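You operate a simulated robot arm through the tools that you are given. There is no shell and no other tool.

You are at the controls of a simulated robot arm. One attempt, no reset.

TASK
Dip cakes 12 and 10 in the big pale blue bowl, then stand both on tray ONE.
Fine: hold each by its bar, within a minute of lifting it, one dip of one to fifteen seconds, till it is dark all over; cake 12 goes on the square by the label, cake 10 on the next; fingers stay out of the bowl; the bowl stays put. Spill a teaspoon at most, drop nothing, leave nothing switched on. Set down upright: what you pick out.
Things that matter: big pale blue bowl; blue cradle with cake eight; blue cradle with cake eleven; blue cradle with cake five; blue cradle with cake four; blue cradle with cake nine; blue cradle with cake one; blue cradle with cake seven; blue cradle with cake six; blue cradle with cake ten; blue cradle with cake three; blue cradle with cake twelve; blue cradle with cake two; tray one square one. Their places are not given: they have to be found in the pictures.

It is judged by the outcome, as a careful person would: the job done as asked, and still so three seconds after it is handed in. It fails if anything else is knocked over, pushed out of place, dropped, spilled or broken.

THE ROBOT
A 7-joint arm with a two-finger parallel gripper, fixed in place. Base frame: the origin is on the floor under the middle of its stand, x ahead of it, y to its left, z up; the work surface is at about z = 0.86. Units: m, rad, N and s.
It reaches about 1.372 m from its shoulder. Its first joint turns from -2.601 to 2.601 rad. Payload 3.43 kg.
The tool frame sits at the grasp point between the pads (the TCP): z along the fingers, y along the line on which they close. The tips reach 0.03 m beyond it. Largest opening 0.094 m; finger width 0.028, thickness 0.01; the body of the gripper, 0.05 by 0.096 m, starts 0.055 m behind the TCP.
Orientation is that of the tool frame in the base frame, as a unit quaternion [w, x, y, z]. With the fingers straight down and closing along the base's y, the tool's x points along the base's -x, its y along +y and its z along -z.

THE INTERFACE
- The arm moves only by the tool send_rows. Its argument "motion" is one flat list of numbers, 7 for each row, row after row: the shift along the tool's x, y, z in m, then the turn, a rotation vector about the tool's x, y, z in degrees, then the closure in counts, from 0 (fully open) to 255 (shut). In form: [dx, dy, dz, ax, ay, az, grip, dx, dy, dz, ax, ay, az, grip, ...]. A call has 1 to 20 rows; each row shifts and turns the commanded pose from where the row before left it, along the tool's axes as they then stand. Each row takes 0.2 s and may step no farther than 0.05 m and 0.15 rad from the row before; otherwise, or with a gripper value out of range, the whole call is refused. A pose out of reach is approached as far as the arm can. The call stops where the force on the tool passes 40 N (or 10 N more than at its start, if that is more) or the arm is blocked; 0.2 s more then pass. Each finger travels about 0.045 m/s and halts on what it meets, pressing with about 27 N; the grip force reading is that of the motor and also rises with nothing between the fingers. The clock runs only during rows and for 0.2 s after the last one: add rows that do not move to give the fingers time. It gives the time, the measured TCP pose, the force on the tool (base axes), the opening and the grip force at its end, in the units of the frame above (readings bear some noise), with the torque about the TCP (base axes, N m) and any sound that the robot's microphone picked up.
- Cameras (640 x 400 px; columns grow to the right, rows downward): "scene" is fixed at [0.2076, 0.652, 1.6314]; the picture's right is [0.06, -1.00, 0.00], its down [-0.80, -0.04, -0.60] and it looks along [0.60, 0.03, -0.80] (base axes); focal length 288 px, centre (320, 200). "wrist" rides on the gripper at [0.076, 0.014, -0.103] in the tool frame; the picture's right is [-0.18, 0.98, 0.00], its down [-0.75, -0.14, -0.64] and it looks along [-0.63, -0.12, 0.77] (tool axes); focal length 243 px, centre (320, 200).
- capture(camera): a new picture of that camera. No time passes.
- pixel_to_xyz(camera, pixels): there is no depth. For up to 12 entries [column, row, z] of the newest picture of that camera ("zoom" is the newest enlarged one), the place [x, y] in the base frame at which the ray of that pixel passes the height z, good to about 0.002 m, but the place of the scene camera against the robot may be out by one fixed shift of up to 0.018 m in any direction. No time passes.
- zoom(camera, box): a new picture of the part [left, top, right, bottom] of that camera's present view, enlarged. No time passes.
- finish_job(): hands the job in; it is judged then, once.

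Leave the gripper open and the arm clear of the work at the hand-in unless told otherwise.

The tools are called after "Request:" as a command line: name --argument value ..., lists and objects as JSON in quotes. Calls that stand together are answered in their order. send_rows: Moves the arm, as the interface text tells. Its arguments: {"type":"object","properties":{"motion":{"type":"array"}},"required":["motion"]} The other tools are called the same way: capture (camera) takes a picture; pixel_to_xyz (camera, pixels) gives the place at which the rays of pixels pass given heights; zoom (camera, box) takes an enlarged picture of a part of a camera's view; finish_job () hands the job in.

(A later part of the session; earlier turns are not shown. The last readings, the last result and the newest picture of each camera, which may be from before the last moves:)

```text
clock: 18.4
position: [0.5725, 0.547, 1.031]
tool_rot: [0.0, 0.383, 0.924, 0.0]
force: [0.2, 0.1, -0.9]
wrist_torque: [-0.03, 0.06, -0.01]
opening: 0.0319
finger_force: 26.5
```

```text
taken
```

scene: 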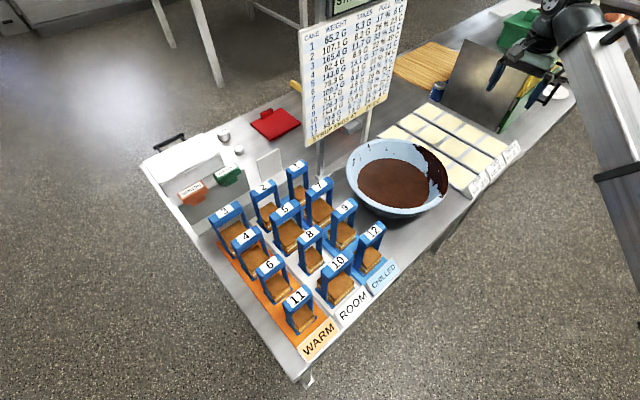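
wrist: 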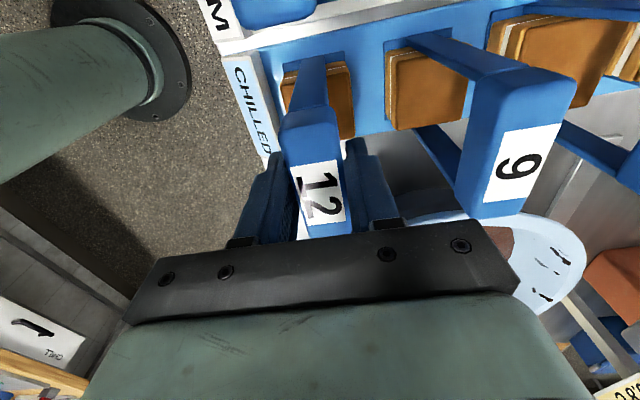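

Gripped: opening 0.032, 26.5 N. I lift 2 cm gently and check that the cradle follows level.

Request:
send_rows --motion '[0, 0, -0.004, 0, 0, 0, 255, 0, 0, -0.008, 0, 0, 0, 255, 0, 0, -0.008, 0, 0, 0, 255]'

Request:
zoom --camera "scene" --box '[310, 180, 420, 290]'

Request:
capture --camera "wrist"

```text
clock: 19.2
position: [0.5709, 0.545, 1.0497]
tool_rot: [0.0, 0.382, 0.924, 0.001]
force: [-0.1, -0.1, -1.6]
wrist_torque: [-0.01, -0.03, 0.0]
opening: 0.0322
finger_force: 27.0
```

```text
3.64 times, centred on (365, 235) of scene
```

zoom: 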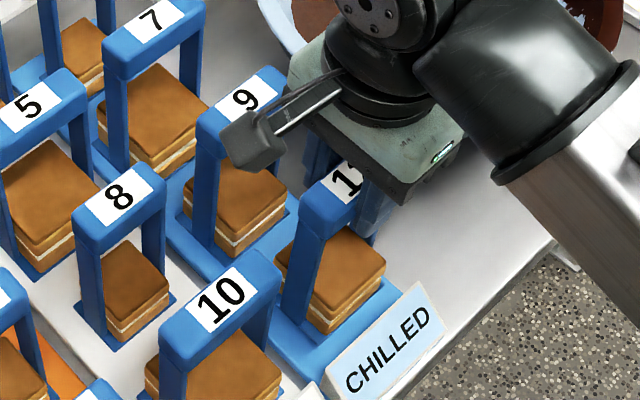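

```text
taken
```

wrist: 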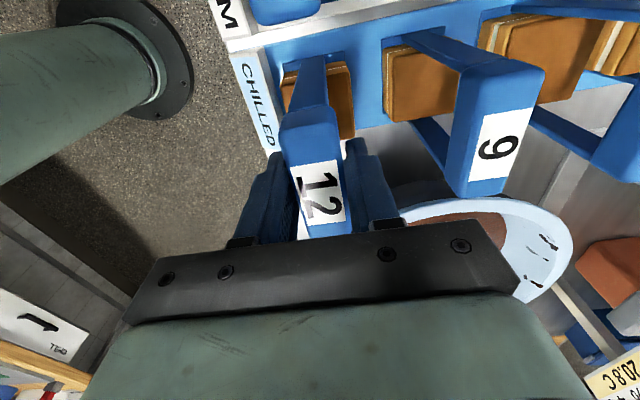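

The cradle lifted cleanly (about 1.6 N). Lift time ≈ 18.6 s. I raise to z ≈ 1.155, move straight away from the strips (tool −x), then over the bowl centre (0.820, 0.449).

Request:
send_rows --motion '[0, 0, -0.015, 0, 0, 0, 255, 0, 0, -0.02, 0, 0, 0, 255, 0, 0, -0.02, 0, 0, 0, 255, 0, 0, -0.02, 0, 0, 0, 255, 0, 0, -0.018, 0, 0, 0, 255, 0, 0, -0.012, 0, 0, 0, 255, -0.016, 0, 0, 0, 0, 0, 255, -0.026, 0, 0, 0, 0, 0, 255, -0.026, 0, 0, 0, 0, 0, 255, -0.026, 0, 0, 0, 0, 0, 255, -0.026, 0.005, -0.002, 0, 0, 0, 255, -0.02, 0.015, -0.004, 0, 0, 0, 255, -0.02, 0.018, -0.004, 0, 0, 0, 255, -0.02, 0.018, 0, 0, 0, 0, 255, -0.02, 0.018, 0, 0, 0, 0, 255, -0.02, 0.017, 0, 0, 0, 0, 255, -0.016, 0.012, 0, 0, 0, 0, 255, -0.008, 0.005, 0, 0, 0, 0, 255, 0, 0, 0, 0, 0, 0, 255]'

Request:
capture --camera "wrist"

Request:
capture --camera "scene"

```text
clock: 23.2
position: [0.8184, 0.4472, 1.1665]
tool_rot: [0.001, 0.382, 0.924, 0.0]
force: [-0.2, -0.2, -2.0]
wrist_torque: [0.0, -0.01, -0.02]
opening: 0.0319
finger_force: 26.8
```

```text
taken
```

wrist: 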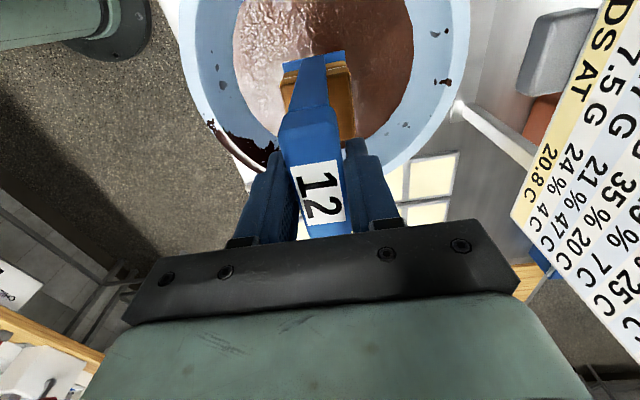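

```text
taken
```

scene: 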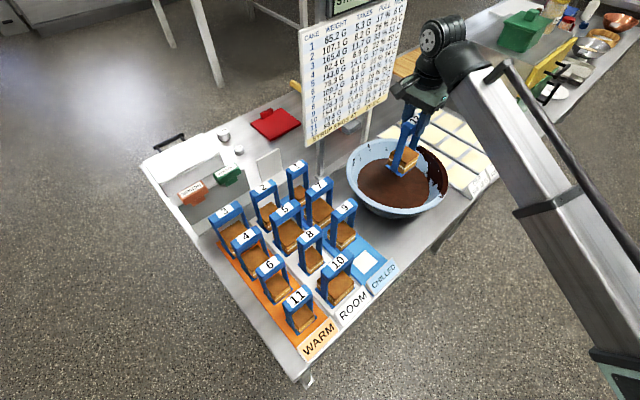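

Cake 12 hangs level over the bowl centre. I zoom in the scene to check cradle, cake height and clearances before lowering.

Request:
zoom --camera "scene" --box '[340, 90, 470, 220]'

Request:
zoom --camera "scene" --box '[380, 105, 435, 185]'

Request:
zoom --camera "scene" --box '[330, 230, 400, 300]'

```text
3.08 times, centred on (405, 155) of scene
```

zoom: 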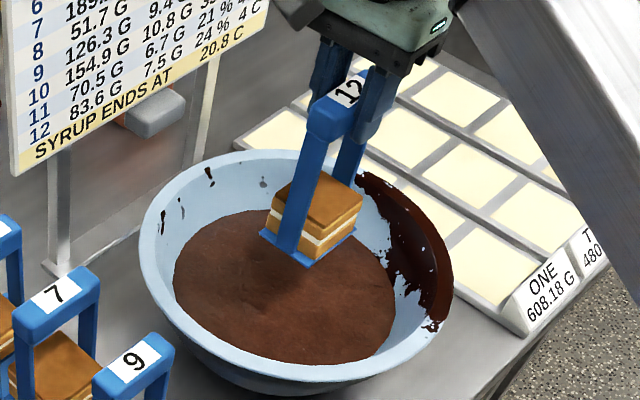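

```text
5.00 times, centred on (408, 145) of scene
```

zoom: 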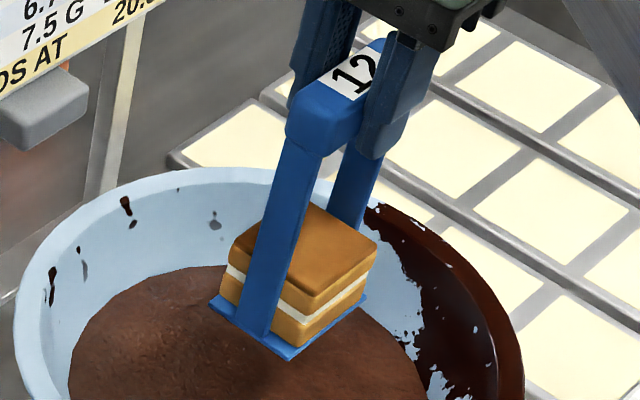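

```text
5.71 times, centred on (365, 265) of scene
```

zoom: 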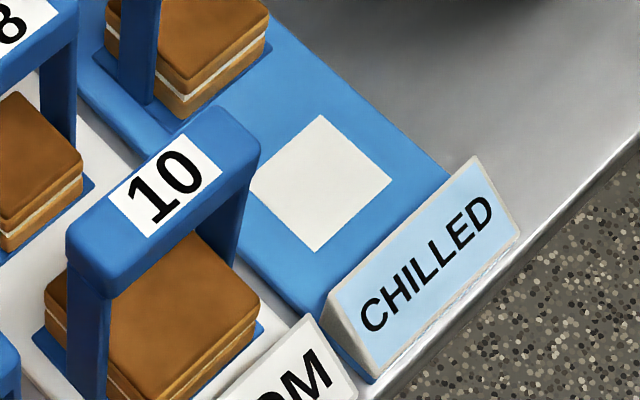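

Cradle base is a thin plate, cake about 40–45 mm tall, all level and well inside the rim. I lower to z ≈ 1.092 (base just above the glaze at about 0.93) and check.

Request:
send_rows --motion '[0.0, 0.001, 0.015, 0, 0, 0, 255, 0, 0.001, 0.02, 0, 0, 0, 255, 0, 0, 0.02, 0, 0, 0, 255, 0, 0, 0.015, 0, 0, 0, 255, 0, 0, 0.004, 0, 0, 0, 255]'

Request:
zoom --camera "scene" --box '[350, 110, 460, 220]'

Request:
capture --camera "wrist"

```text
clock: 24.4
position: [0.8209, 0.4514, 1.091]
tool_rot: [0.001, 0.383, 0.924, 0.0]
force: [-0.4, 0.3, -0.5]
wrist_torque: [0.02, 0.01, 0.03]
opening: 0.0321
finger_force: 27.1
```

```text
3.64 times, centred on (405, 165) of scene
```

zoom: 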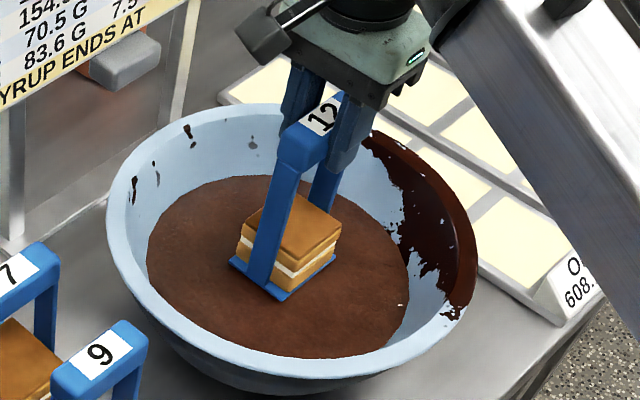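

```text
taken
```

wrist: 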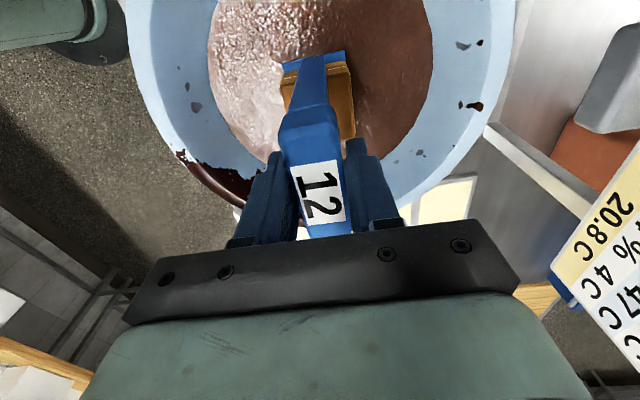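

The base is just above the glaze. I now dip, lowering 5 cm at 5 cm/s to z ≈ 1.041, and look at coverage.

Request:
send_rows --motion '[0, 0, 0.01, 0, 0, 0, 255, 0, 0, 0.01, 0, 0, 0, 255, 0, 0, 0.01, 0, 0, 0, 255, 0, 0, 0.01, 0, 0, 0, 255, 0, 0, 0.01, 0, 0, 0, 255]'

Request:
zoom --camera "scene" --box '[350, 110, 460, 220]'

Request:
capture --camera "wrist"

```text
clock: 25.6
position: [0.8211, 0.4491, 1.0403]
tool_rot: [-0.001, 0.383, 0.924, 0.0]
force: [0.0, -0.3, -1.3]
wrist_torque: [-0.01, 0.0, 0.01]
opening: 0.0318
finger_force: 27.4
```

```text
3.64 times, centred on (405, 165) of scene
```

zoom: 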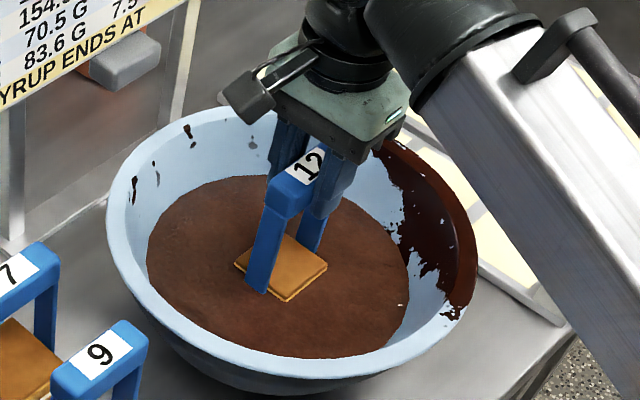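

```text
taken
```

wrist: 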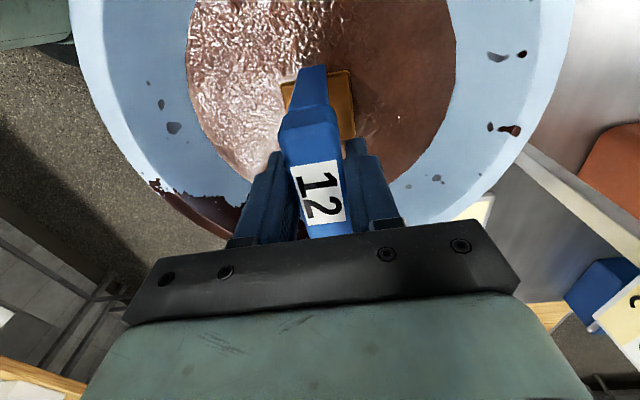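

The cake's top is still a few mm out. I go 12 mm lower in small steps (tips would be at about 0.998, still above the rim) and check.

Request:
send_rows --motion '[0, 0, 0.004, 0, 0, 0, 255, 0, 0, 0.004, 0, 0, 0, 255, 0, 0, 0.004, 0, 0, 0, 255]'

Request:
zoom --camera "scene" --box '[350, 110, 460, 220]'

Request:
zoom --camera "wrist" --box '[200, 0, 440, 150]'

```text
clock: 26.4
position: [0.8231, 0.4501, 1.0287]
tool_rot: [0.0, 0.383, 0.924, 0.0]
force: [-1.0, -0.6, -2.2]
wrist_torque: [0.01, 0.02, -0.01]
opening: 0.0318
finger_force: 27.2
```

```text
3.64 times, centred on (405, 165) of scene
```

zoom: 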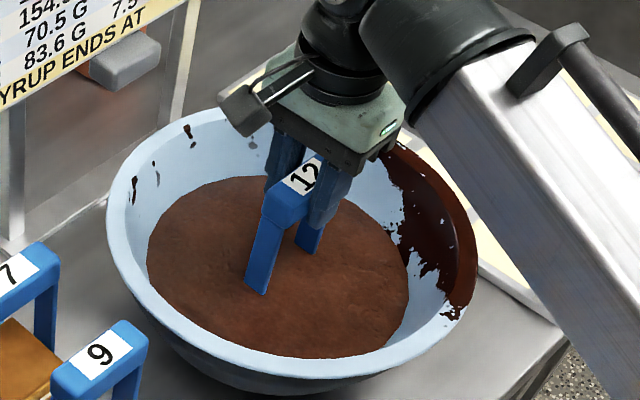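

```text
2.67 times, centred on (320, 75) of wrist
```

zoom: 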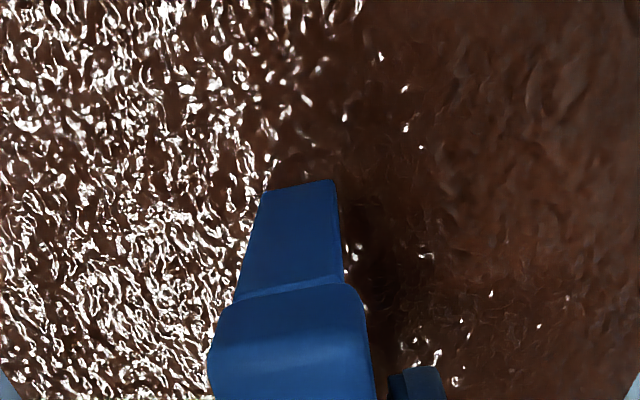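

The cake is fully under the surface, no bottom contact (force −2 N). I go 2 mm deeper for margin, hold about 2.4 s, then draw it out slowly to z ≈ 1.10 over the bowl.

Request:
send_rows --motion '[0, 0, 0.002, 0, 0, 0, 255, 0, 0, 0, 0, 0, 0, 255, 0, 0, 0, 0, 0, 0, 255, 0, 0, 0, 0, 0, 0, 255, 0, 0, 0, 0, 0, 0, 255, 0, 0, 0, 0, 0, 0, 255, 0, 0, 0, 0, 0, 0, 255, 0, 0, 0, 0, 0, 0, 255, 0, 0, 0, 0, 0, 0, 255, 0, 0, 0, 0, 0, 0, 255, 0, 0, 0, 0, 0, 0, 255, 0, 0, -0.006, 0, 0, 0, 255, 0, 0, -0.009, 0, 0, 0, 255, 0, 0, -0.009, 0, 0, 0, 255, 0, 0, -0.009, 0, 0, 0, 255, 0, 0, -0.009, 0, 0, 0, 255, 0, 0, -0.009, 0, 0, 0, 255, 0, 0, -0.009, 0, 0, 0, 255, 0, 0, -0.009, 0, 0, 0, 255, 0, 0, -0.004, 0, 0, 0, 255]'

Request:
zoom --camera "scene" --box '[350, 110, 460, 220]'

Request:
capture --camera "wrist"

```text
clock: 30.6
position: [0.8205, 0.4501, 1.099]
tool_rot: [0.0, 0.383, 0.924, -0.001]
force: [-0.2, -0.6, -1.7]
wrist_torque: [0.02, -0.01, -0.02]
opening: 0.0321
finger_force: 26.9
```

```text
3.64 times, centred on (405, 165) of scene
```

zoom: 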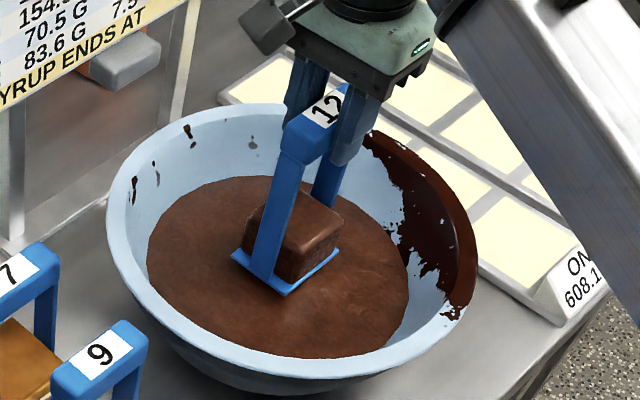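

```text
taken
```

wrist: 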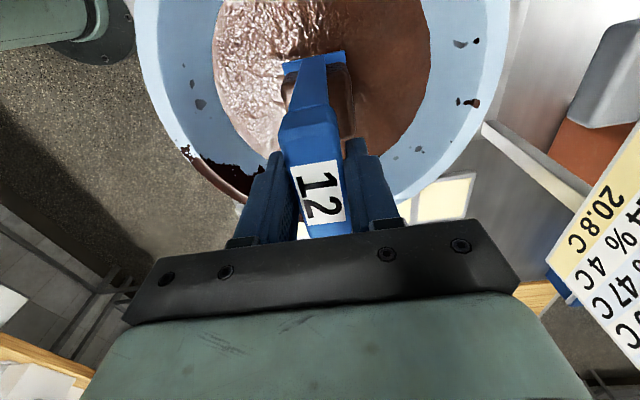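

The cake is dark all over. I let it drip over the bowl for 4 seconds and look for drops.

Request:
send_rows --motion '[0, 0, 0, 0, 0, 0, 255, 0, 0, 0, 0, 0, 0, 255, 0, 0, 0, 0, 0, 0, 255, 0, 0, 0, 0, 0, 0, 255, 0, 0, 0, 0, 0, 0, 255, 0, 0, 0, 0, 0, 0, 255, 0, 0, 0, 0, 0, 0, 255, 0, 0, 0, 0, 0, 0, 255, 0, 0, 0, 0, 0, 0, 255, 0, 0, 0, 0, 0, 0, 255, 0, 0, 0, 0, 0, 0, 255, 0, 0, 0, 0, 0, 0, 255, 0, 0, 0, 0, 0, 0, 255, 0, 0, 0, 0, 0, 0, 255, 0, 0, 0, 0, 0, 0, 255, 0, 0, 0, 0, 0, 0, 255, 0, 0, 0, 0, 0, 0, 255, 0, 0, 0, 0, 0, 0, 255, 0, 0, 0, 0, 0, 0, 255, 0, 0, 0, 0, 0, 0, 255]'

Request:
zoom --camera "scene" --box '[385, 135, 435, 195]'

Request:
zoom --camera "wrist" --box '[240, 0, 420, 120]'

```text
clock: 34.8
position: [0.8218, 0.4502, 1.0999]
tool_rot: [0.0, 0.382, 0.924, 0.001]
force: [0.4, 0.3, -1.8]
wrist_torque: [-0.03, 0.0, 0.0]
opening: 0.0323
finger_force: 26.5
```

```text
6.67 times, centred on (410, 165) of scene
```

zoom: 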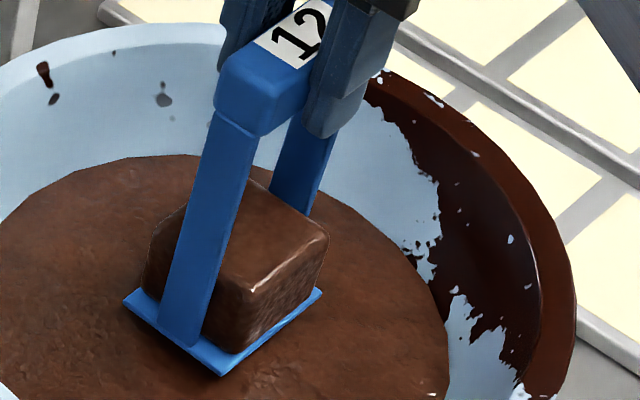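

```text
3.33 times, centred on (330, 60) of wrist
```

zoom: 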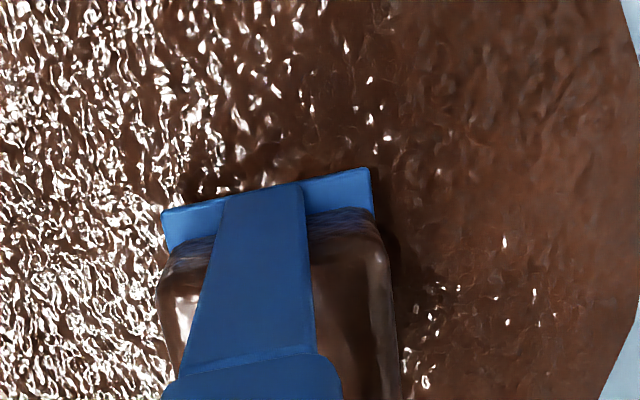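

No drops are visible, but to be safe I let it drip 8 more seconds over the bowl before crossing the table.

Request:
send_rows --motion '[0, 0, 0, 0, 0, 0, 255, 0, 0, 0, 0, 0, 0, 255, 0, 0, 0, 0, 0, 0, 255, 0, 0, 0, 0, 0, 0, 255, 0, 0, 0, 0, 0, 0, 255, 0, 0, 0, 0, 0, 0, 255, 0, 0, 0, 0, 0, 0, 255, 0, 0, 0, 0, 0, 0, 255, 0, 0, 0, 0, 0, 0, 255, 0, 0, 0, 0, 0, 0, 255, 0, 0, 0, 0, 0, 0, 255, 0, 0, 0, 0, 0, 0, 255, 0, 0, 0, 0, 0, 0, 255, 0, 0, 0, 0, 0, 0, 255, 0, 0, 0, 0, 0, 0, 255, 0, 0, 0, 0, 0, 0, 255, 0, 0, 0, 0, 0, 0, 255, 0, 0, 0, 0, 0, 0, 255, 0, 0, 0, 0, 0, 0, 255, 0, 0, 0, 0, 0, 0, 255]'

Request:
send_rows --motion '[0, 0, 0, 0, 0, 0, 255, 0, 0, 0, 0, 0, 0, 255, 0, 0, 0, 0, 0, 0, 255, 0, 0, 0, 0, 0, 0, 255, 0, 0, 0, 0, 0, 0, 255, 0, 0, 0, 0, 0, 0, 255, 0, 0, 0, 0, 0, 0, 255, 0, 0, 0, 0, 0, 0, 255, 0, 0, 0, 0, 0, 0, 255, 0, 0, 0, 0, 0, 0, 255, 0, 0, 0, 0, 0, 0, 255, 0, 0, 0, 0, 0, 0, 255, 0, 0, 0, 0, 0, 0, 255, 0, 0, 0, 0, 0, 0, 255, 0, 0, 0, 0, 0, 0, 255, 0, 0, 0, 0, 0, 0, 255, 0, 0, 0, 0, 0, 0, 255, 0, 0, 0, 0, 0, 0, 255, 0, 0, 0, 0, 0, 0, 255, 0, 0, 0, 0, 0, 0, 255]'

Request:
zoom --camera "scene" --box '[385, 135, 435, 195]'

```text
clock: 39.0
position: [0.8213, 0.4494, 1.0993]
tool_rot: [-0.001, 0.383, 0.924, 0.0]
force: [0.0, 0.4, -2.0]
wrist_torque: [0.02, -0.01, 0.01]
opening: 0.0324
finger_force: 26.8
```

```text
clock: 43.2
position: [0.8207, 0.4494, 1.0996]
tool_rot: [0.0, 0.382, 0.924, 0.0]
force: [-0.4, -0.6, -2.4]
wrist_torque: [0.02, -0.04, 0.02]
opening: 0.032
finger_force: 26.7
```

```text
6.67 times, centred on (410, 165) of scene
```

zoom: 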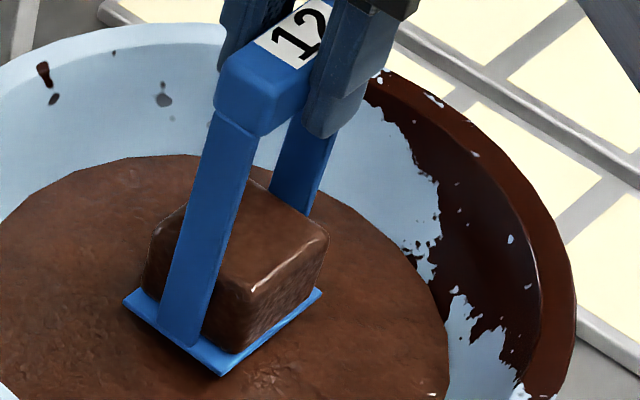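

Clean and steady. I lift to z ≈ 1.17 and carry cake 12 to above square 1 at (0.912, 0.204).

Request:
send_rows --motion '[0, 0, -0.01, 0, 0, 0, 255, 0, 0, -0.018, 0, 0, 0, 255, 0, 0, -0.018, 0, 0, 0, 255, 0, 0, -0.016, 0, 0, 0, 255, 0, 0, -0.008, 0, 0, 0, 255, -0.009, -0.00414, 0, 0, 0, 0, 255, -0.018, -0.00828, 0, 0, 0, 0, 255, -0.022, -0.01012, 0, 0, 0, 0, 255, -0.022, -0.01012, 0, 0, 0, 0, 255, -0.022, -0.01012, 0, 0, 0, 0, 255, -0.022, -0.01012, 0, 0, 0, 0, 255, -0.022, -0.01012, 0, 0, 0, 0, 255, -0.022, -0.01012, 0, 0, 0, 0, 255, -0.022, -0.01012, 0, 0, 0, 0, 255, -0.022, -0.01012, 0, 0, 0, 0, 255, -0.02, -0.0092, 0, 0, 0, 0, 255, -0.0149, -0.0068, 0, 0, 0, 0, 255, 0, 0, 0, 0, 0, 0, 255, 0, 0, 0, 0, 0, 0, 255]'

Request:
capture --camera "wrist"

Request:
capture --camera "scene"

```text
clock: 47.2
position: [0.911, 0.2043, 1.1709]
tool_rot: [0.0, 0.382, 0.924, 0.0]
force: [-0.3, 0.0, -1.4]
wrist_torque: [-0.01, -0.02, 0.0]
opening: 0.0319
finger_force: 26.8
```

```text
taken
```

wrist: 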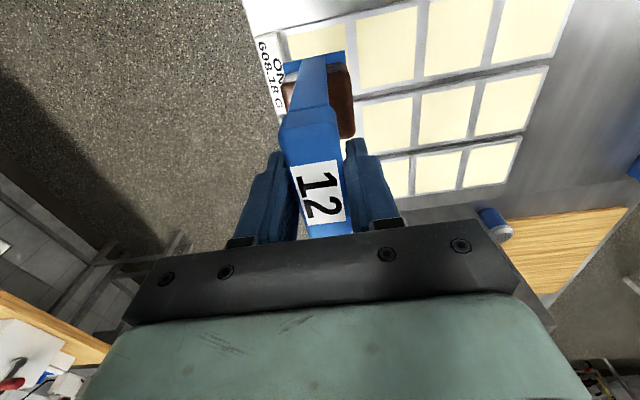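

```text
taken
```

scene: 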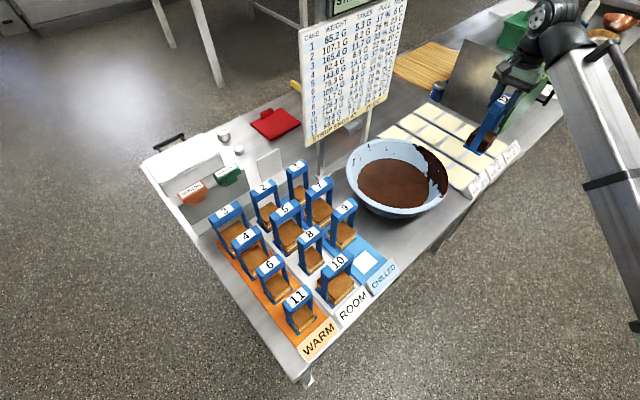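

Cake 12 is over square 1. I lower to z ≈ 1.06 and look at alignment.

Request:
send_rows --motion '[0, 0, 0.012, 0, 0, 0, 255, 0, 0, 0.02, 0, 0, 0, 255, 0, 0, 0.02, 0, 0, 0, 255, 0, 0, 0.02, 0, 0, 0, 255, 0, 0, 0.02, 0, 0, 0, 255, 0, 0, 0.012, 0, 0, 0, 255, 0, 0, 0.004, 0, 0, 0, 255, 0, 0, 0, 0, 0, 0, 255]'

Request:
zoom --camera "wrist" --box '[220, 0, 420, 130]'

Request:
zoom --camera "scene" --box '[430, 70, 540, 210]'

```text
clock: 49.0
position: [0.9114, 0.2053, 1.0619]
tool_rot: [0.0, 0.383, 0.924, 0.001]
force: [-0.2, 0.4, -1.3]
wrist_torque: [0.0, -0.01, 0.02]
opening: 0.0321
finger_force: 26.9
```

```text
3.08 times, centred on (320, 65) of wrist
```

zoom: 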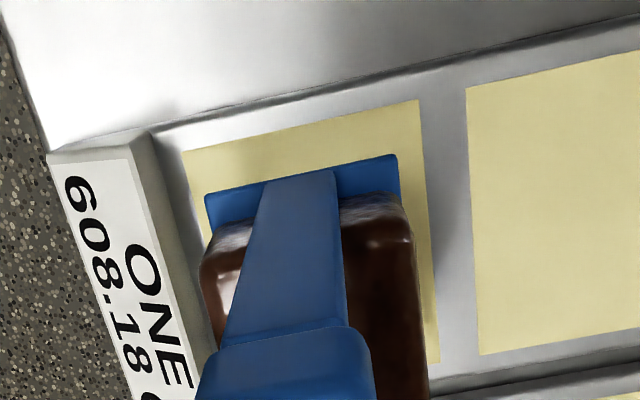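

```text
2.86 times, centred on (485, 140) of scene
```

zoom: 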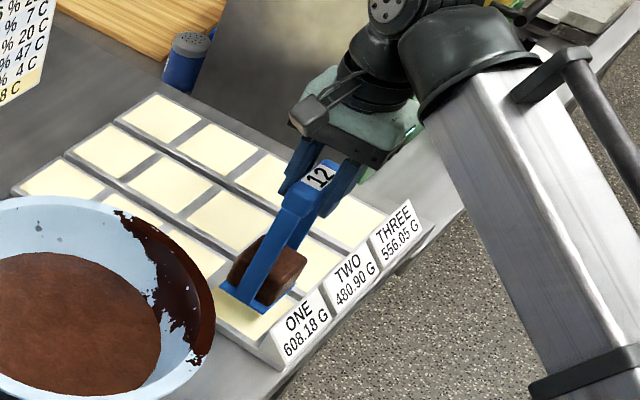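

Base plate's rear corners at zoom (205,195),(398,155) hang about 3 cm above the square whose rear corners are (183,150),(418,100). I compute both to check centring.

Request:
pixel_to_xyz --camera "zoom" --pixels '[[205, 197, 0.903], [398, 157, 0.903], [205, 197, 0.895], [398, 157, 0.895], [183, 150, 0.87], [418, 100, 0.87], [440, 363, 0.87], [466, 88, 0.87], [480, 355, 0.87]]'

```text
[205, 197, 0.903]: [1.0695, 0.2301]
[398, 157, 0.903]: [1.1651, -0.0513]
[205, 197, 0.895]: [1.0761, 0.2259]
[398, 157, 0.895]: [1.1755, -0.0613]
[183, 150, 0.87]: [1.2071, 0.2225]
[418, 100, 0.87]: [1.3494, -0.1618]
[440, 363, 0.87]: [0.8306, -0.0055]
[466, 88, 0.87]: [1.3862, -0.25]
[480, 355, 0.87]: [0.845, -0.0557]
```

The newest zoom was the scene one; I zoom the wrist view again and repeat the query.

Request:
zoom --camera "wrist" --box '[220, 0, 420, 130]'

Request:
pixel_to_xyz --camera "zoom" --pixels '[[205, 197, 0.903], [398, 157, 0.903], [205, 197, 0.895], [398, 157, 0.895], [183, 150, 0.87], [418, 100, 0.87], [440, 363, 0.87], [466, 88, 0.87], [480, 355, 0.87]]'

```text
3.08 times, centred on (320, 65) of wrist
```

zoom: 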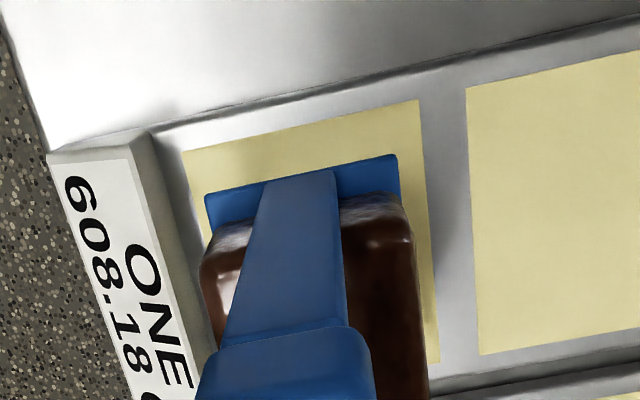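

```text
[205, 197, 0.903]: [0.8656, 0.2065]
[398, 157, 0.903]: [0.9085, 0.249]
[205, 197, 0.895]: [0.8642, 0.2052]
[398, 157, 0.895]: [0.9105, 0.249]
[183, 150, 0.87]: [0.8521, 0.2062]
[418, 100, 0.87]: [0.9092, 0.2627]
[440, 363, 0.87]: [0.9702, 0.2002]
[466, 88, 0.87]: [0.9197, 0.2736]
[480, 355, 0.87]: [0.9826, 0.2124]
```

The base is centred on square 1 within a millimetre or two. I lower to 1.040, then in 3 mm steps feeling for contact.

Request:
send_rows --motion '[0, 0, 0.008, 0, 0, 0, 255, 0, 0, 0.008, 0, 0, 0, 255, 0, 0, 0.005, 0, 0, 0, 255, 0, 0, 0.003, 0, 0, 0, 255, 0, 0, 0.002, 0, 0, 0, 255]'

Request:
zoom --camera "wrist" --box '[220, 0, 420, 130]'

Request:
zoom --camera "scene" --box '[450, 120, 530, 200]'

```text
clock: 50.2
position: [0.9121, 0.2058, 1.036]
tool_rot: [0.0, 0.382, 0.924, 0.0]
force: [0.5, -0.5, -1.2]
wrist_torque: [0.02, -0.03, 0.01]
opening: 0.0321
finger_force: 27.6
```

```text
3.08 times, centred on (320, 65) of wrist
```

zoom: 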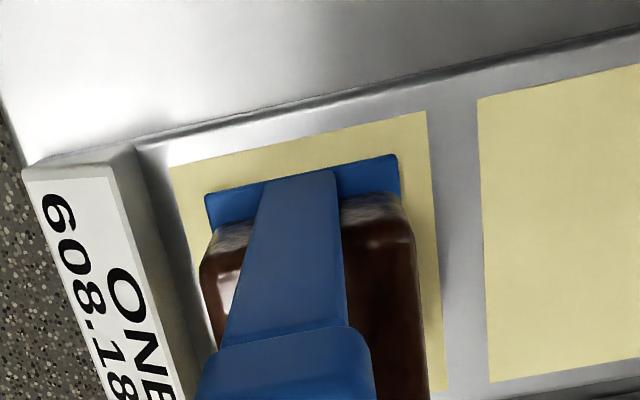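

```text
5.00 times, centred on (490, 160) of scene
```

zoom: 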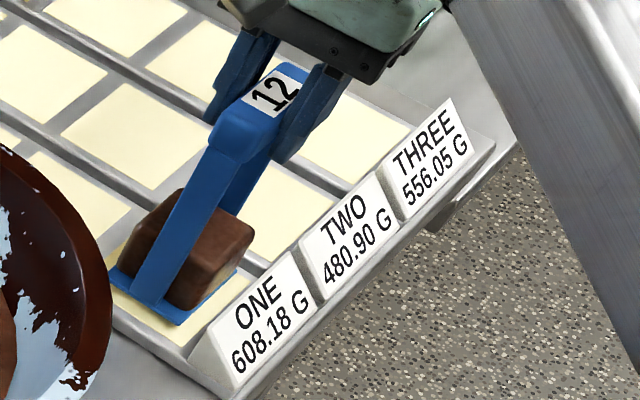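

Still hanging (−1.2 N). I step down 2 mm at a time.

Request:
send_rows --motion '[0, 0, 0.002, 0, 0, 0, 255, 0, 0, 0.002, 0, 0, 0, 255]'

Request:
send_rows --motion '[0, 0, 0.0015, 0, 0, 0, 255]'

Request:
send_rows --motion '[0, 0, 0.0015, 0, 0, 0, 255]'

```text
clock: 50.8
position: [0.9104, 0.2063, 1.0314]
tool_rot: [0.0, 0.383, 0.924, 0.0]
force: [-1.0, 0.0, -1.4]
wrist_torque: [0.02, 0.0, 0.02]
opening: 0.0321
finger_force: 27.1
```

```text
clock: 51.2
position: [0.9115, 0.2058, 1.0302]
tool_rot: [0.0, 0.383, 0.924, 0.0]
force: [0.6, 0.8, -1.8]
wrist_torque: [-0.01, 0.01, 0.01]
opening: 0.0322
finger_force: 26.7
```

```text
clock: 51.6
position: [0.9111, 0.2062, 1.0297]
tool_rot: [0.0, 0.383, 0.924, 0.0]
force: [-1.1, -0.9, 6.4]
wrist_torque: [-0.09, 0.05, -0.02]
opening: 0.032
finger_force: 27.3
```

Contact (+6.4 N): cake 12 stands on square 1. I back off 0.8 mm and open the fingers part way.

Request:
send_rows --motion '[0, 0, -0.0008, 0, 0, 0, 255, 0, 0, 0, 0, 0, 0, 100, 0, 0, 0, 0, 0, 0, 100, 0, 0, 0, 0, 0, 0, 100, 0, 0, 0, 0, 0, 0, 100]'

Request:
capture --camera "wrist"

Request:
zoom --camera "scene" --box '[430, 100, 540, 210]'

```text
clock: 52.8
position: [0.9107, 0.2042, 1.0285]
tool_rot: [0.0, 0.382, 0.924, 0.0]
force: [0.7, 0.3, 0.5]
wrist_torque: [0.02, 0.03, 0.0]
opening: 0.0573
finger_force: 0.1
```

```text
taken
```

wrist: 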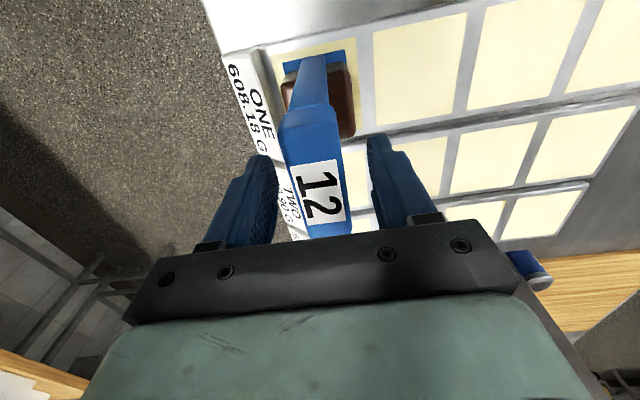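

```text
3.64 times, centred on (485, 155) of scene
```

zoom: 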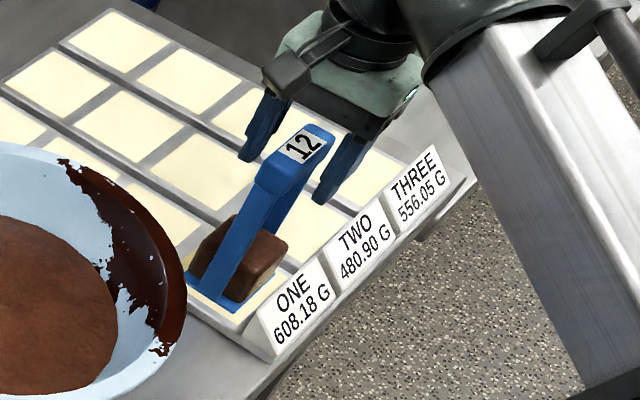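

Released cleanly (opening 0.057, no load). I rise straight up to z ≈ 1.17 and check how 12 stands.

Request:
send_rows --motion '[0, 0, -0.008, 0, 0, 0, 90, 0, 0, -0.015, 0, 0, 0, 80, 0, 0, -0.02, 0, 0, 0, 60, 0, 0, -0.025, 0, 0, 0, 40, 0, 0, -0.025, 0, 0, 0, 20, 0, 0, -0.025, 0, 0, 0, 0, 0, 0, -0.02, 0, 0, 0, 0, 0, 0, -0.01, 0, 0, 0, 0, 0, 0, 0, 0, 0, 0, 0]'

Request:
capture --camera "wrist"

Request:
zoom --camera "scene" --box '[330, 100, 540, 230]'

```text
clock: 54.8
position: [0.9123, 0.2042, 1.1763]
tool_rot: [0.0, 0.383, 0.924, 0.0]
force: [0.5, 0.6, -0.7]
wrist_torque: [-0.04, 0.0, 0.05]
opening: 0.0936
finger_force: 0.1
```

```text
taken
```

wrist: 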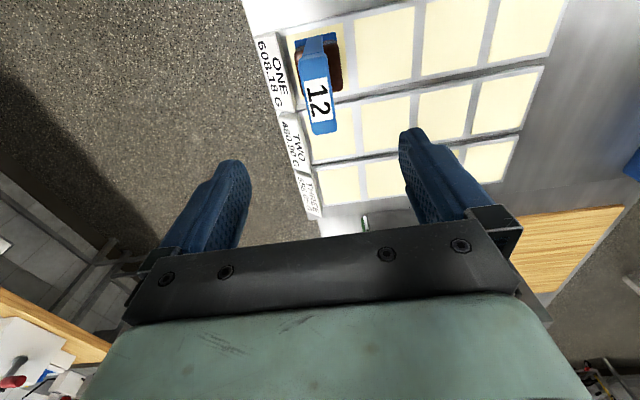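

```text
3.05 times, centred on (435, 165) of scene
```

zoom: 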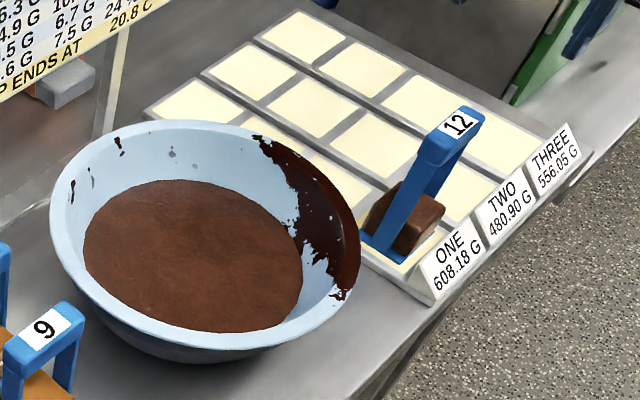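

12 stands upright on square 1, table clean, bowl in place. Now I travel back to above cake 10 at about (0.492, 0.620, 1.15).

Request:
send_rows --motion '[0.0422, -0.0002, 0, 0, 0, 0, 0, 0.0422, -0.0002, 0, 0, 0, 0, 0, 0.0422, -0.0002, 0, 0, 0, 0, 0, 0.0422, -0.0002, 0, 0, 0, 0, 0, 0.0422, -0.0002, 0, 0, 0, 0, 0, 0.0422, -0.0002, 0.002, 0, 0, 0, 0, 0.0422, -0.0002, 0.003, 0, 0, 0, 0, 0.0422, -0.0002, 0.003, 0, 0, 0, 0, 0.0422, -0.0002, 0.003, 0, 0, 0, 0, 0.0422, -0.0002, 0.003, 0, 0, 0, 0, 0.0422, -0.0002, 0.003, 0, 0, 0, 0, 0.0422, -0.0002, 0.003, 0, 0, 0, 0, 0.0422, -0.0002, 0.003, 0, 0, 0, 0, 0.0422, -0.0002, 0.003, 0, 0, 0, 0, 0, 0, 0, 0, 0, 0, 0, 0, 0, 0, 0, 0, 0, 0]'

Request:
capture --camera "wrist"

Request:
zoom --camera "wrist" --box '[230, 40, 410, 160]'

```text
clock: 58.2
position: [0.4896, 0.6193, 1.1539]
tool_rot: [-0.001, 0.383, 0.924, 0.0]
force: [0.0, 0.2, 0.5]
wrist_torque: [-0.01, 0.01, 0.05]
opening: 0.094
finger_force: 0.1
```

```text
taken
```

wrist: 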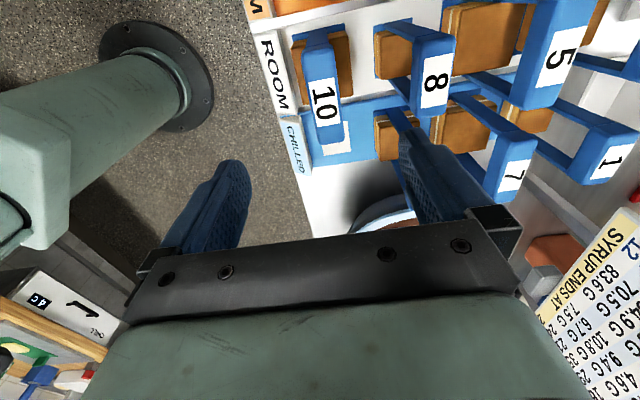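

```text
3.33 times, centred on (320, 100) of wrist
```

zoom: 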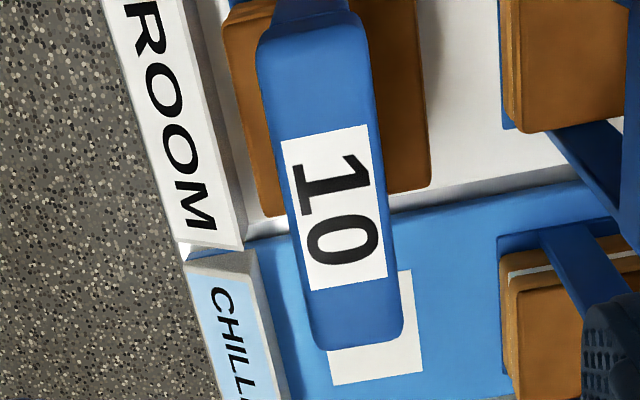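

Label 10's corners are at zoom (280,142),(370,124),(387,277),(310,292). I convert at several heights.

Request:
pixel_to_xyz --camera "zoom" --pixels '[[280, 142, 1.03], [370, 124, 1.03], [387, 277, 1.03], [310, 292, 1.03], [280, 142, 1.05], [370, 124, 1.05], [387, 277, 1.05], [310, 292, 1.05], [257, 55, 1.035], [369, 30, 1.035], [405, 333, 1.035], [315, 347, 1.035]]'

```text
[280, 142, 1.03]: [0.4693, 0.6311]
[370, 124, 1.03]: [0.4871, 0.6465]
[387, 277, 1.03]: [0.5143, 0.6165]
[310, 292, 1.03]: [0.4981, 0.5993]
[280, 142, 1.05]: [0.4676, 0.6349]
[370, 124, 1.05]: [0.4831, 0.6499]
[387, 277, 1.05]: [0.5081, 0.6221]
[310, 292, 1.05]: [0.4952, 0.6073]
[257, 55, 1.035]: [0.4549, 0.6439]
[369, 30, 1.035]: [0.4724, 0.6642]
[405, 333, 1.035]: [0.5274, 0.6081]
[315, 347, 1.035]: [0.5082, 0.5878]
```

Bar 10 centre ≈ (0.491, 0.625), top ≈ 1.037. I check neighbour 8's near edge so the right finger has room.

Request:
pixel_to_xyz --camera "wrist" --pixels '[[416, 40, 1.035], [411, 112, 1.035], [452, 38, 1.035], [440, 118, 1.035]]'

Request:
zoom --camera "wrist" --box '[340, 10, 500, 130]'

```text
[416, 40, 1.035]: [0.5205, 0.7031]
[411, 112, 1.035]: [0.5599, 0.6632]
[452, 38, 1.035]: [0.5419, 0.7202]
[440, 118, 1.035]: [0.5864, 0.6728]
```

```text
3.33 times, centred on (420, 70) of wrist
```

zoom: 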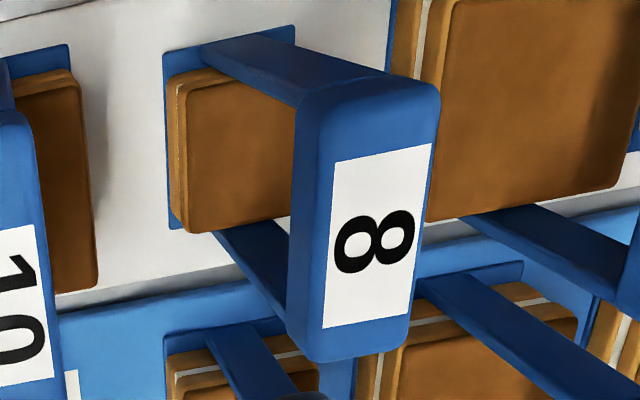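

Bar 8's near edge is 0.076 m from bar 10's centre along the closing line; I narrow the opening to about 0.07 and descend with a correction of +3.3 mm (x) and +5.1 mm (y) to z ≈ 1.033.

Request:
send_rows --motion '[0.0033, 0.0051, 0, 0, 0, 0, 65, 0, 0, 0.015, 0, 0, 0, 65, 0, 0, 0.02, 0, 0, 0, 65, 0, 0, 0.02, 0, 0, 0, 65, 0, 0, 0.02, 0, 0, 0, 65, 0, 0, 0.02, 0, 0, 0, 65, 0, 0, 0.015, 0, 0, 0, 65, 0, 0, 0.01, 0, 0, 0, 65, 0, 0, 0, 0, 0, 0, 65]'

Request:
capture --camera "wrist"

Request:
zoom --camera "wrist" --box '[240, 80, 420, 240]'

Request:
pixel_to_xyz --camera "wrist" --pixels '[[320, 200, 1.037]]'

```text
clock: 60.2
position: [0.4929, 0.627, 1.0322]
tool_rot: [0.0, 0.382, 0.924, 0.0]
force: [0.0, 0.6, -0.7]
wrist_torque: [-0.04, -0.01, -0.02]
opening: 0.0701
finger_force: 0.0
```

```text
taken
```

wrist: 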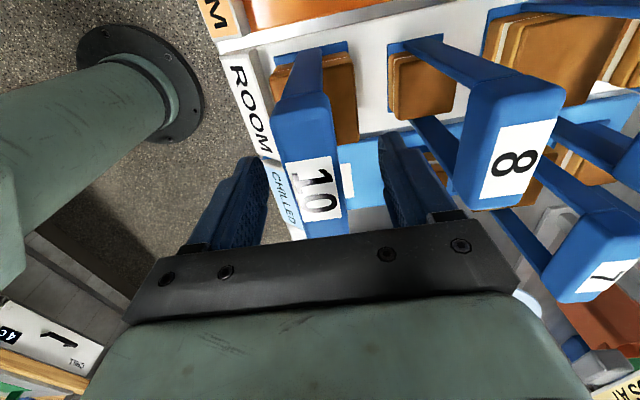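

```text
2.50 times, centred on (330, 160) of wrist
```

zoom: 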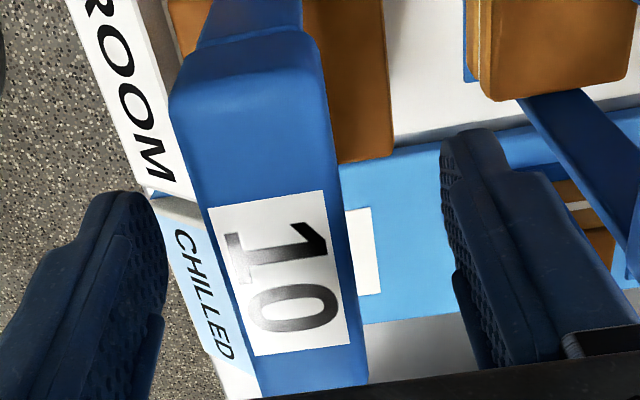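

```text
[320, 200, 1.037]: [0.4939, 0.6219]
```

Request:
pixel_to_xyz --camera "zoom" --pixels '[[208, 208, 1.037], [325, 190, 1.037], [350, 343, 1.037], [255, 355, 1.037], [170, 105, 1.033], [318, 70, 1.033]]'

```text
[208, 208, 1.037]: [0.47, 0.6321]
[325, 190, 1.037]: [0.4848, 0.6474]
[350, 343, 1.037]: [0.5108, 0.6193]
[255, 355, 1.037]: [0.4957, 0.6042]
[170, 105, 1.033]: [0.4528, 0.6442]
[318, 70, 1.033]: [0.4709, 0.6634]
```

The label appears ~3.4 px left of where bar 12 sat when centred, i.e. about 2 mm; I correct by +2 mm tool x and −2 mm tool y, then close.

Request:
send_rows --motion '[0.002, -0.002, 0, 0, 0, 0, 65, 0, 0, 0, 0, 0, 0, 65, 0, 0, 0, 0, 0, 0, 255, 0, 0, 0, 0, 0, 0, 255, 0, 0, 0, 0, 0, 0, 255, 0, 0, 0, 0, 0, 0, 255, 0, 0, 0, 0, 0, 0, 255, 0, 0, 0, 0, 0, 0, 255]'

Request:
capture --camera "wrist"

Request:
zoom --camera "scene" --box '[290, 210, 410, 330]'

```text
clock: 62.0
position: [0.4907, 0.627, 1.0319]
tool_rot: [-0.001, 0.383, 0.924, -0.001]
force: [0.6, -0.5, 1.0]
wrist_torque: [0.02, 0.01, -0.02]
opening: 0.0323
finger_force: 26.5
```

```text
taken
```

wrist: 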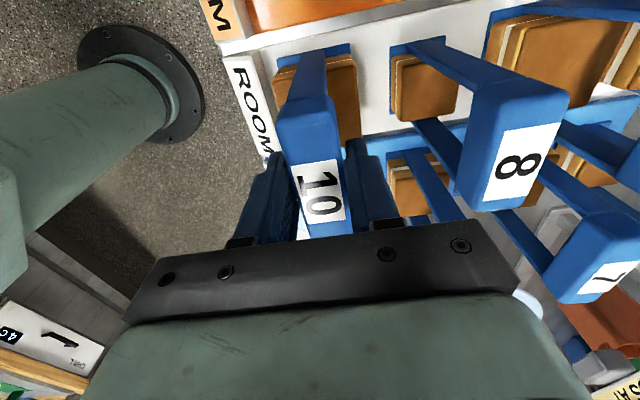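

```text
3.33 times, centred on (350, 270) of scene
```

zoom: 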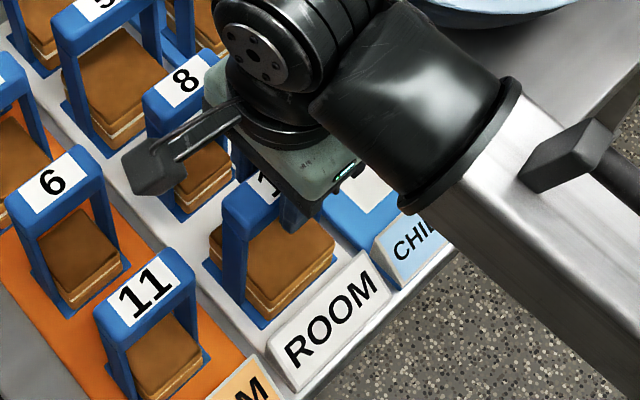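

Gripped (0.032 m, 26.5 N). I lift 2 cm gently and check.

Request:
send_rows --motion '[0, 0, -0.004, 0, 0, 0, 255, 0, 0, -0.008, 0, 0, 0, 255, 0, 0, -0.008, 0, 0, 0, 255]'

Request:
capture --camera "wrist"

Request:
zoom --camera "scene" --box '[290, 210, 410, 330]'

```text
clock: 62.8
position: [0.4911, 0.6245, 1.0527]
tool_rot: [0.0, 0.382, 0.924, 0.001]
force: [1.0, -0.1, -2.9]
wrist_torque: [0.02, -0.01, 0.01]
opening: 0.0321
finger_force: 26.9
```

```text
taken
```

wrist: 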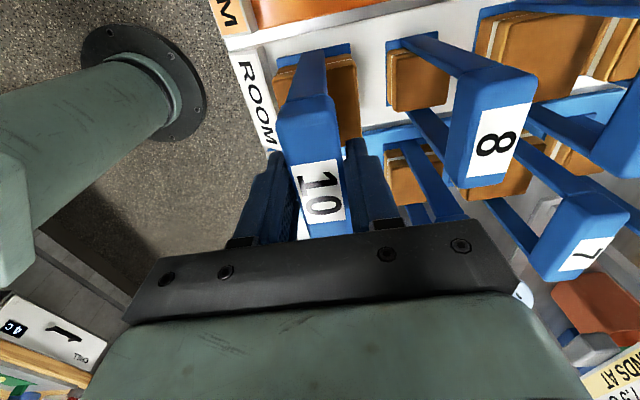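

```text
3.33 times, centred on (350, 270) of scene
```

zoom: 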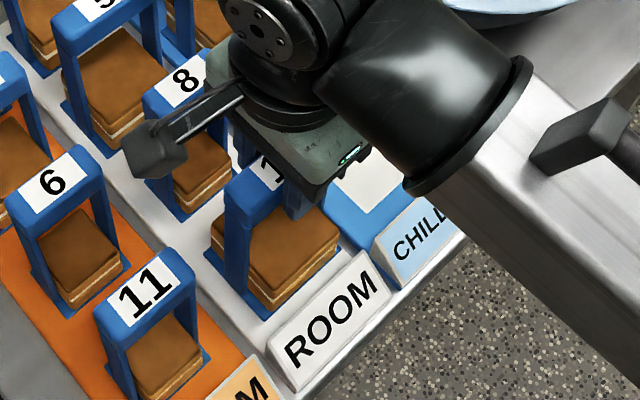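

Cake 10 came up level (about 2.9 N), lift time ≈ 62.3 s. I raise to ≈ 1.157 and move straight out along tool −x by 0.21 m, past the vacated spot of 12.

Request:
send_rows --motion '[0, 0, -0.015, 0, 0, 0, 255, 0, 0, -0.02, 0, 0, 0, 255, 0, 0, -0.02, 0, 0, 0, 255, 0, 0, -0.02, 0, 0, 0, 255, 0, 0, -0.018, 0, 0, 0, 255, 0, 0, -0.012, 0, 0, 0, 255, -0.014, 0, 0, 0, 0, 0, 255, -0.028, 0, 0, 0, 0, 0, 255, -0.028, 0, 0, 0, 0, 0, 255, -0.028, 0, 0, 0, 0, 0, 255, -0.028, 0, 0, 0, 0, 0, 255, -0.028, 0, 0, 0, 0, 0, 255, -0.028, 0, -0.002, 0, 0, 0, 255, -0.028, 0.004, -0.004, 0, 0, 0, 255, -0.022, 0.012, -0.004, 0, 0, 0, 255]'

Request:
capture --camera "wrist"

```text
clock: 66.0
position: [0.6635, 0.4739, 1.1657]
tool_rot: [0.0, 0.383, 0.924, 0.001]
force: [-0.1, 0.0, -1.1]
wrist_torque: [0.01, 0.0, 0.0]
opening: 0.032
finger_force: 27.0
```

```text
taken
```

wrist: 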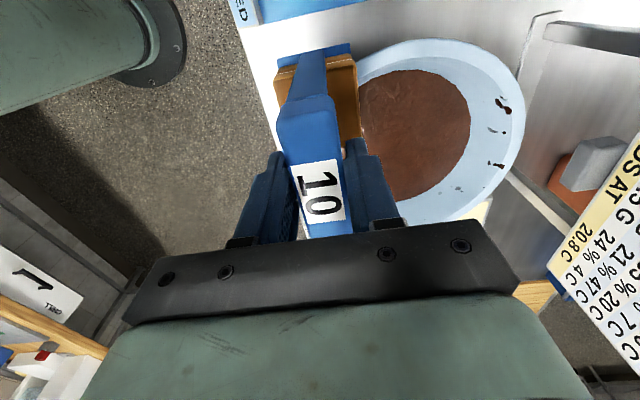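

Next I move over the bowl centre (0.821, 0.449).

Request:
send_rows --motion '[-0.0129, 0.00938, 0, 0, 0, 0, 255, -0.01935, 0.01407, 0, 0, 0, 0, 255, -0.01935, 0.01407, 0, 0, 0, 0, 255, -0.01935, 0.01407, 0, 0, 0, 0, 255, -0.01935, 0.01407, 0, 0, 0, 0, 255, -0.01935, 0.01407, 0, 0, 0, 0, 255, -0.0129, 0.00938, 0, 0, 0, 0, 255, -0.00645, 0.00469, 0, 0, 0, 0, 255, 0, 0, 0, 0, 0, 0, 255]'

Request:
capture --camera "wrist"

Request:
zoom --camera "scene" --box '[350, 90, 460, 220]'

```text
clock: 68.0
position: [0.8227, 0.449, 1.1679]
tool_rot: [0.0, 0.383, 0.924, 0.0]
force: [-0.1, -0.5, -2.6]
wrist_torque: [0.0, 0.0, -0.03]
opening: 0.0323
finger_force: 27.0
```

```text
taken
```

wrist: 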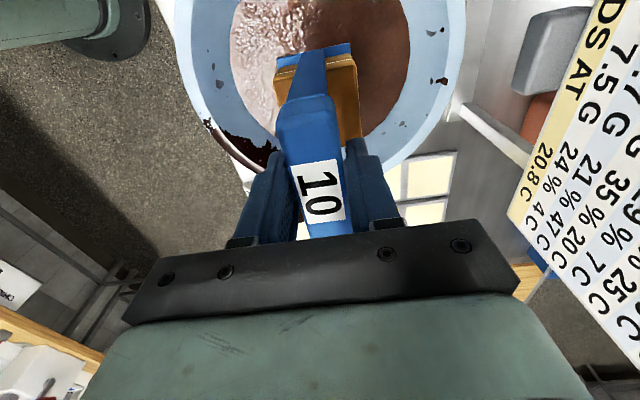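

```text
3.08 times, centred on (405, 155) of scene
```

zoom: 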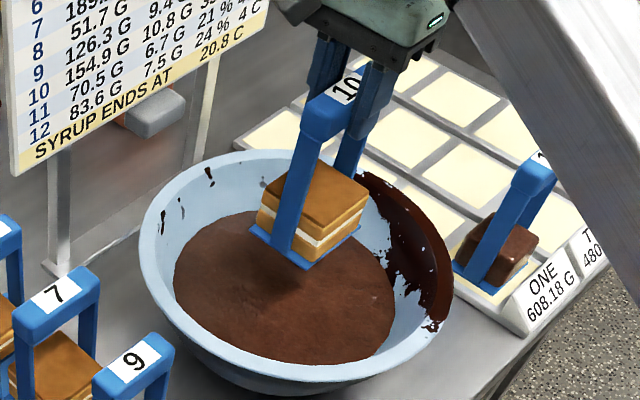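

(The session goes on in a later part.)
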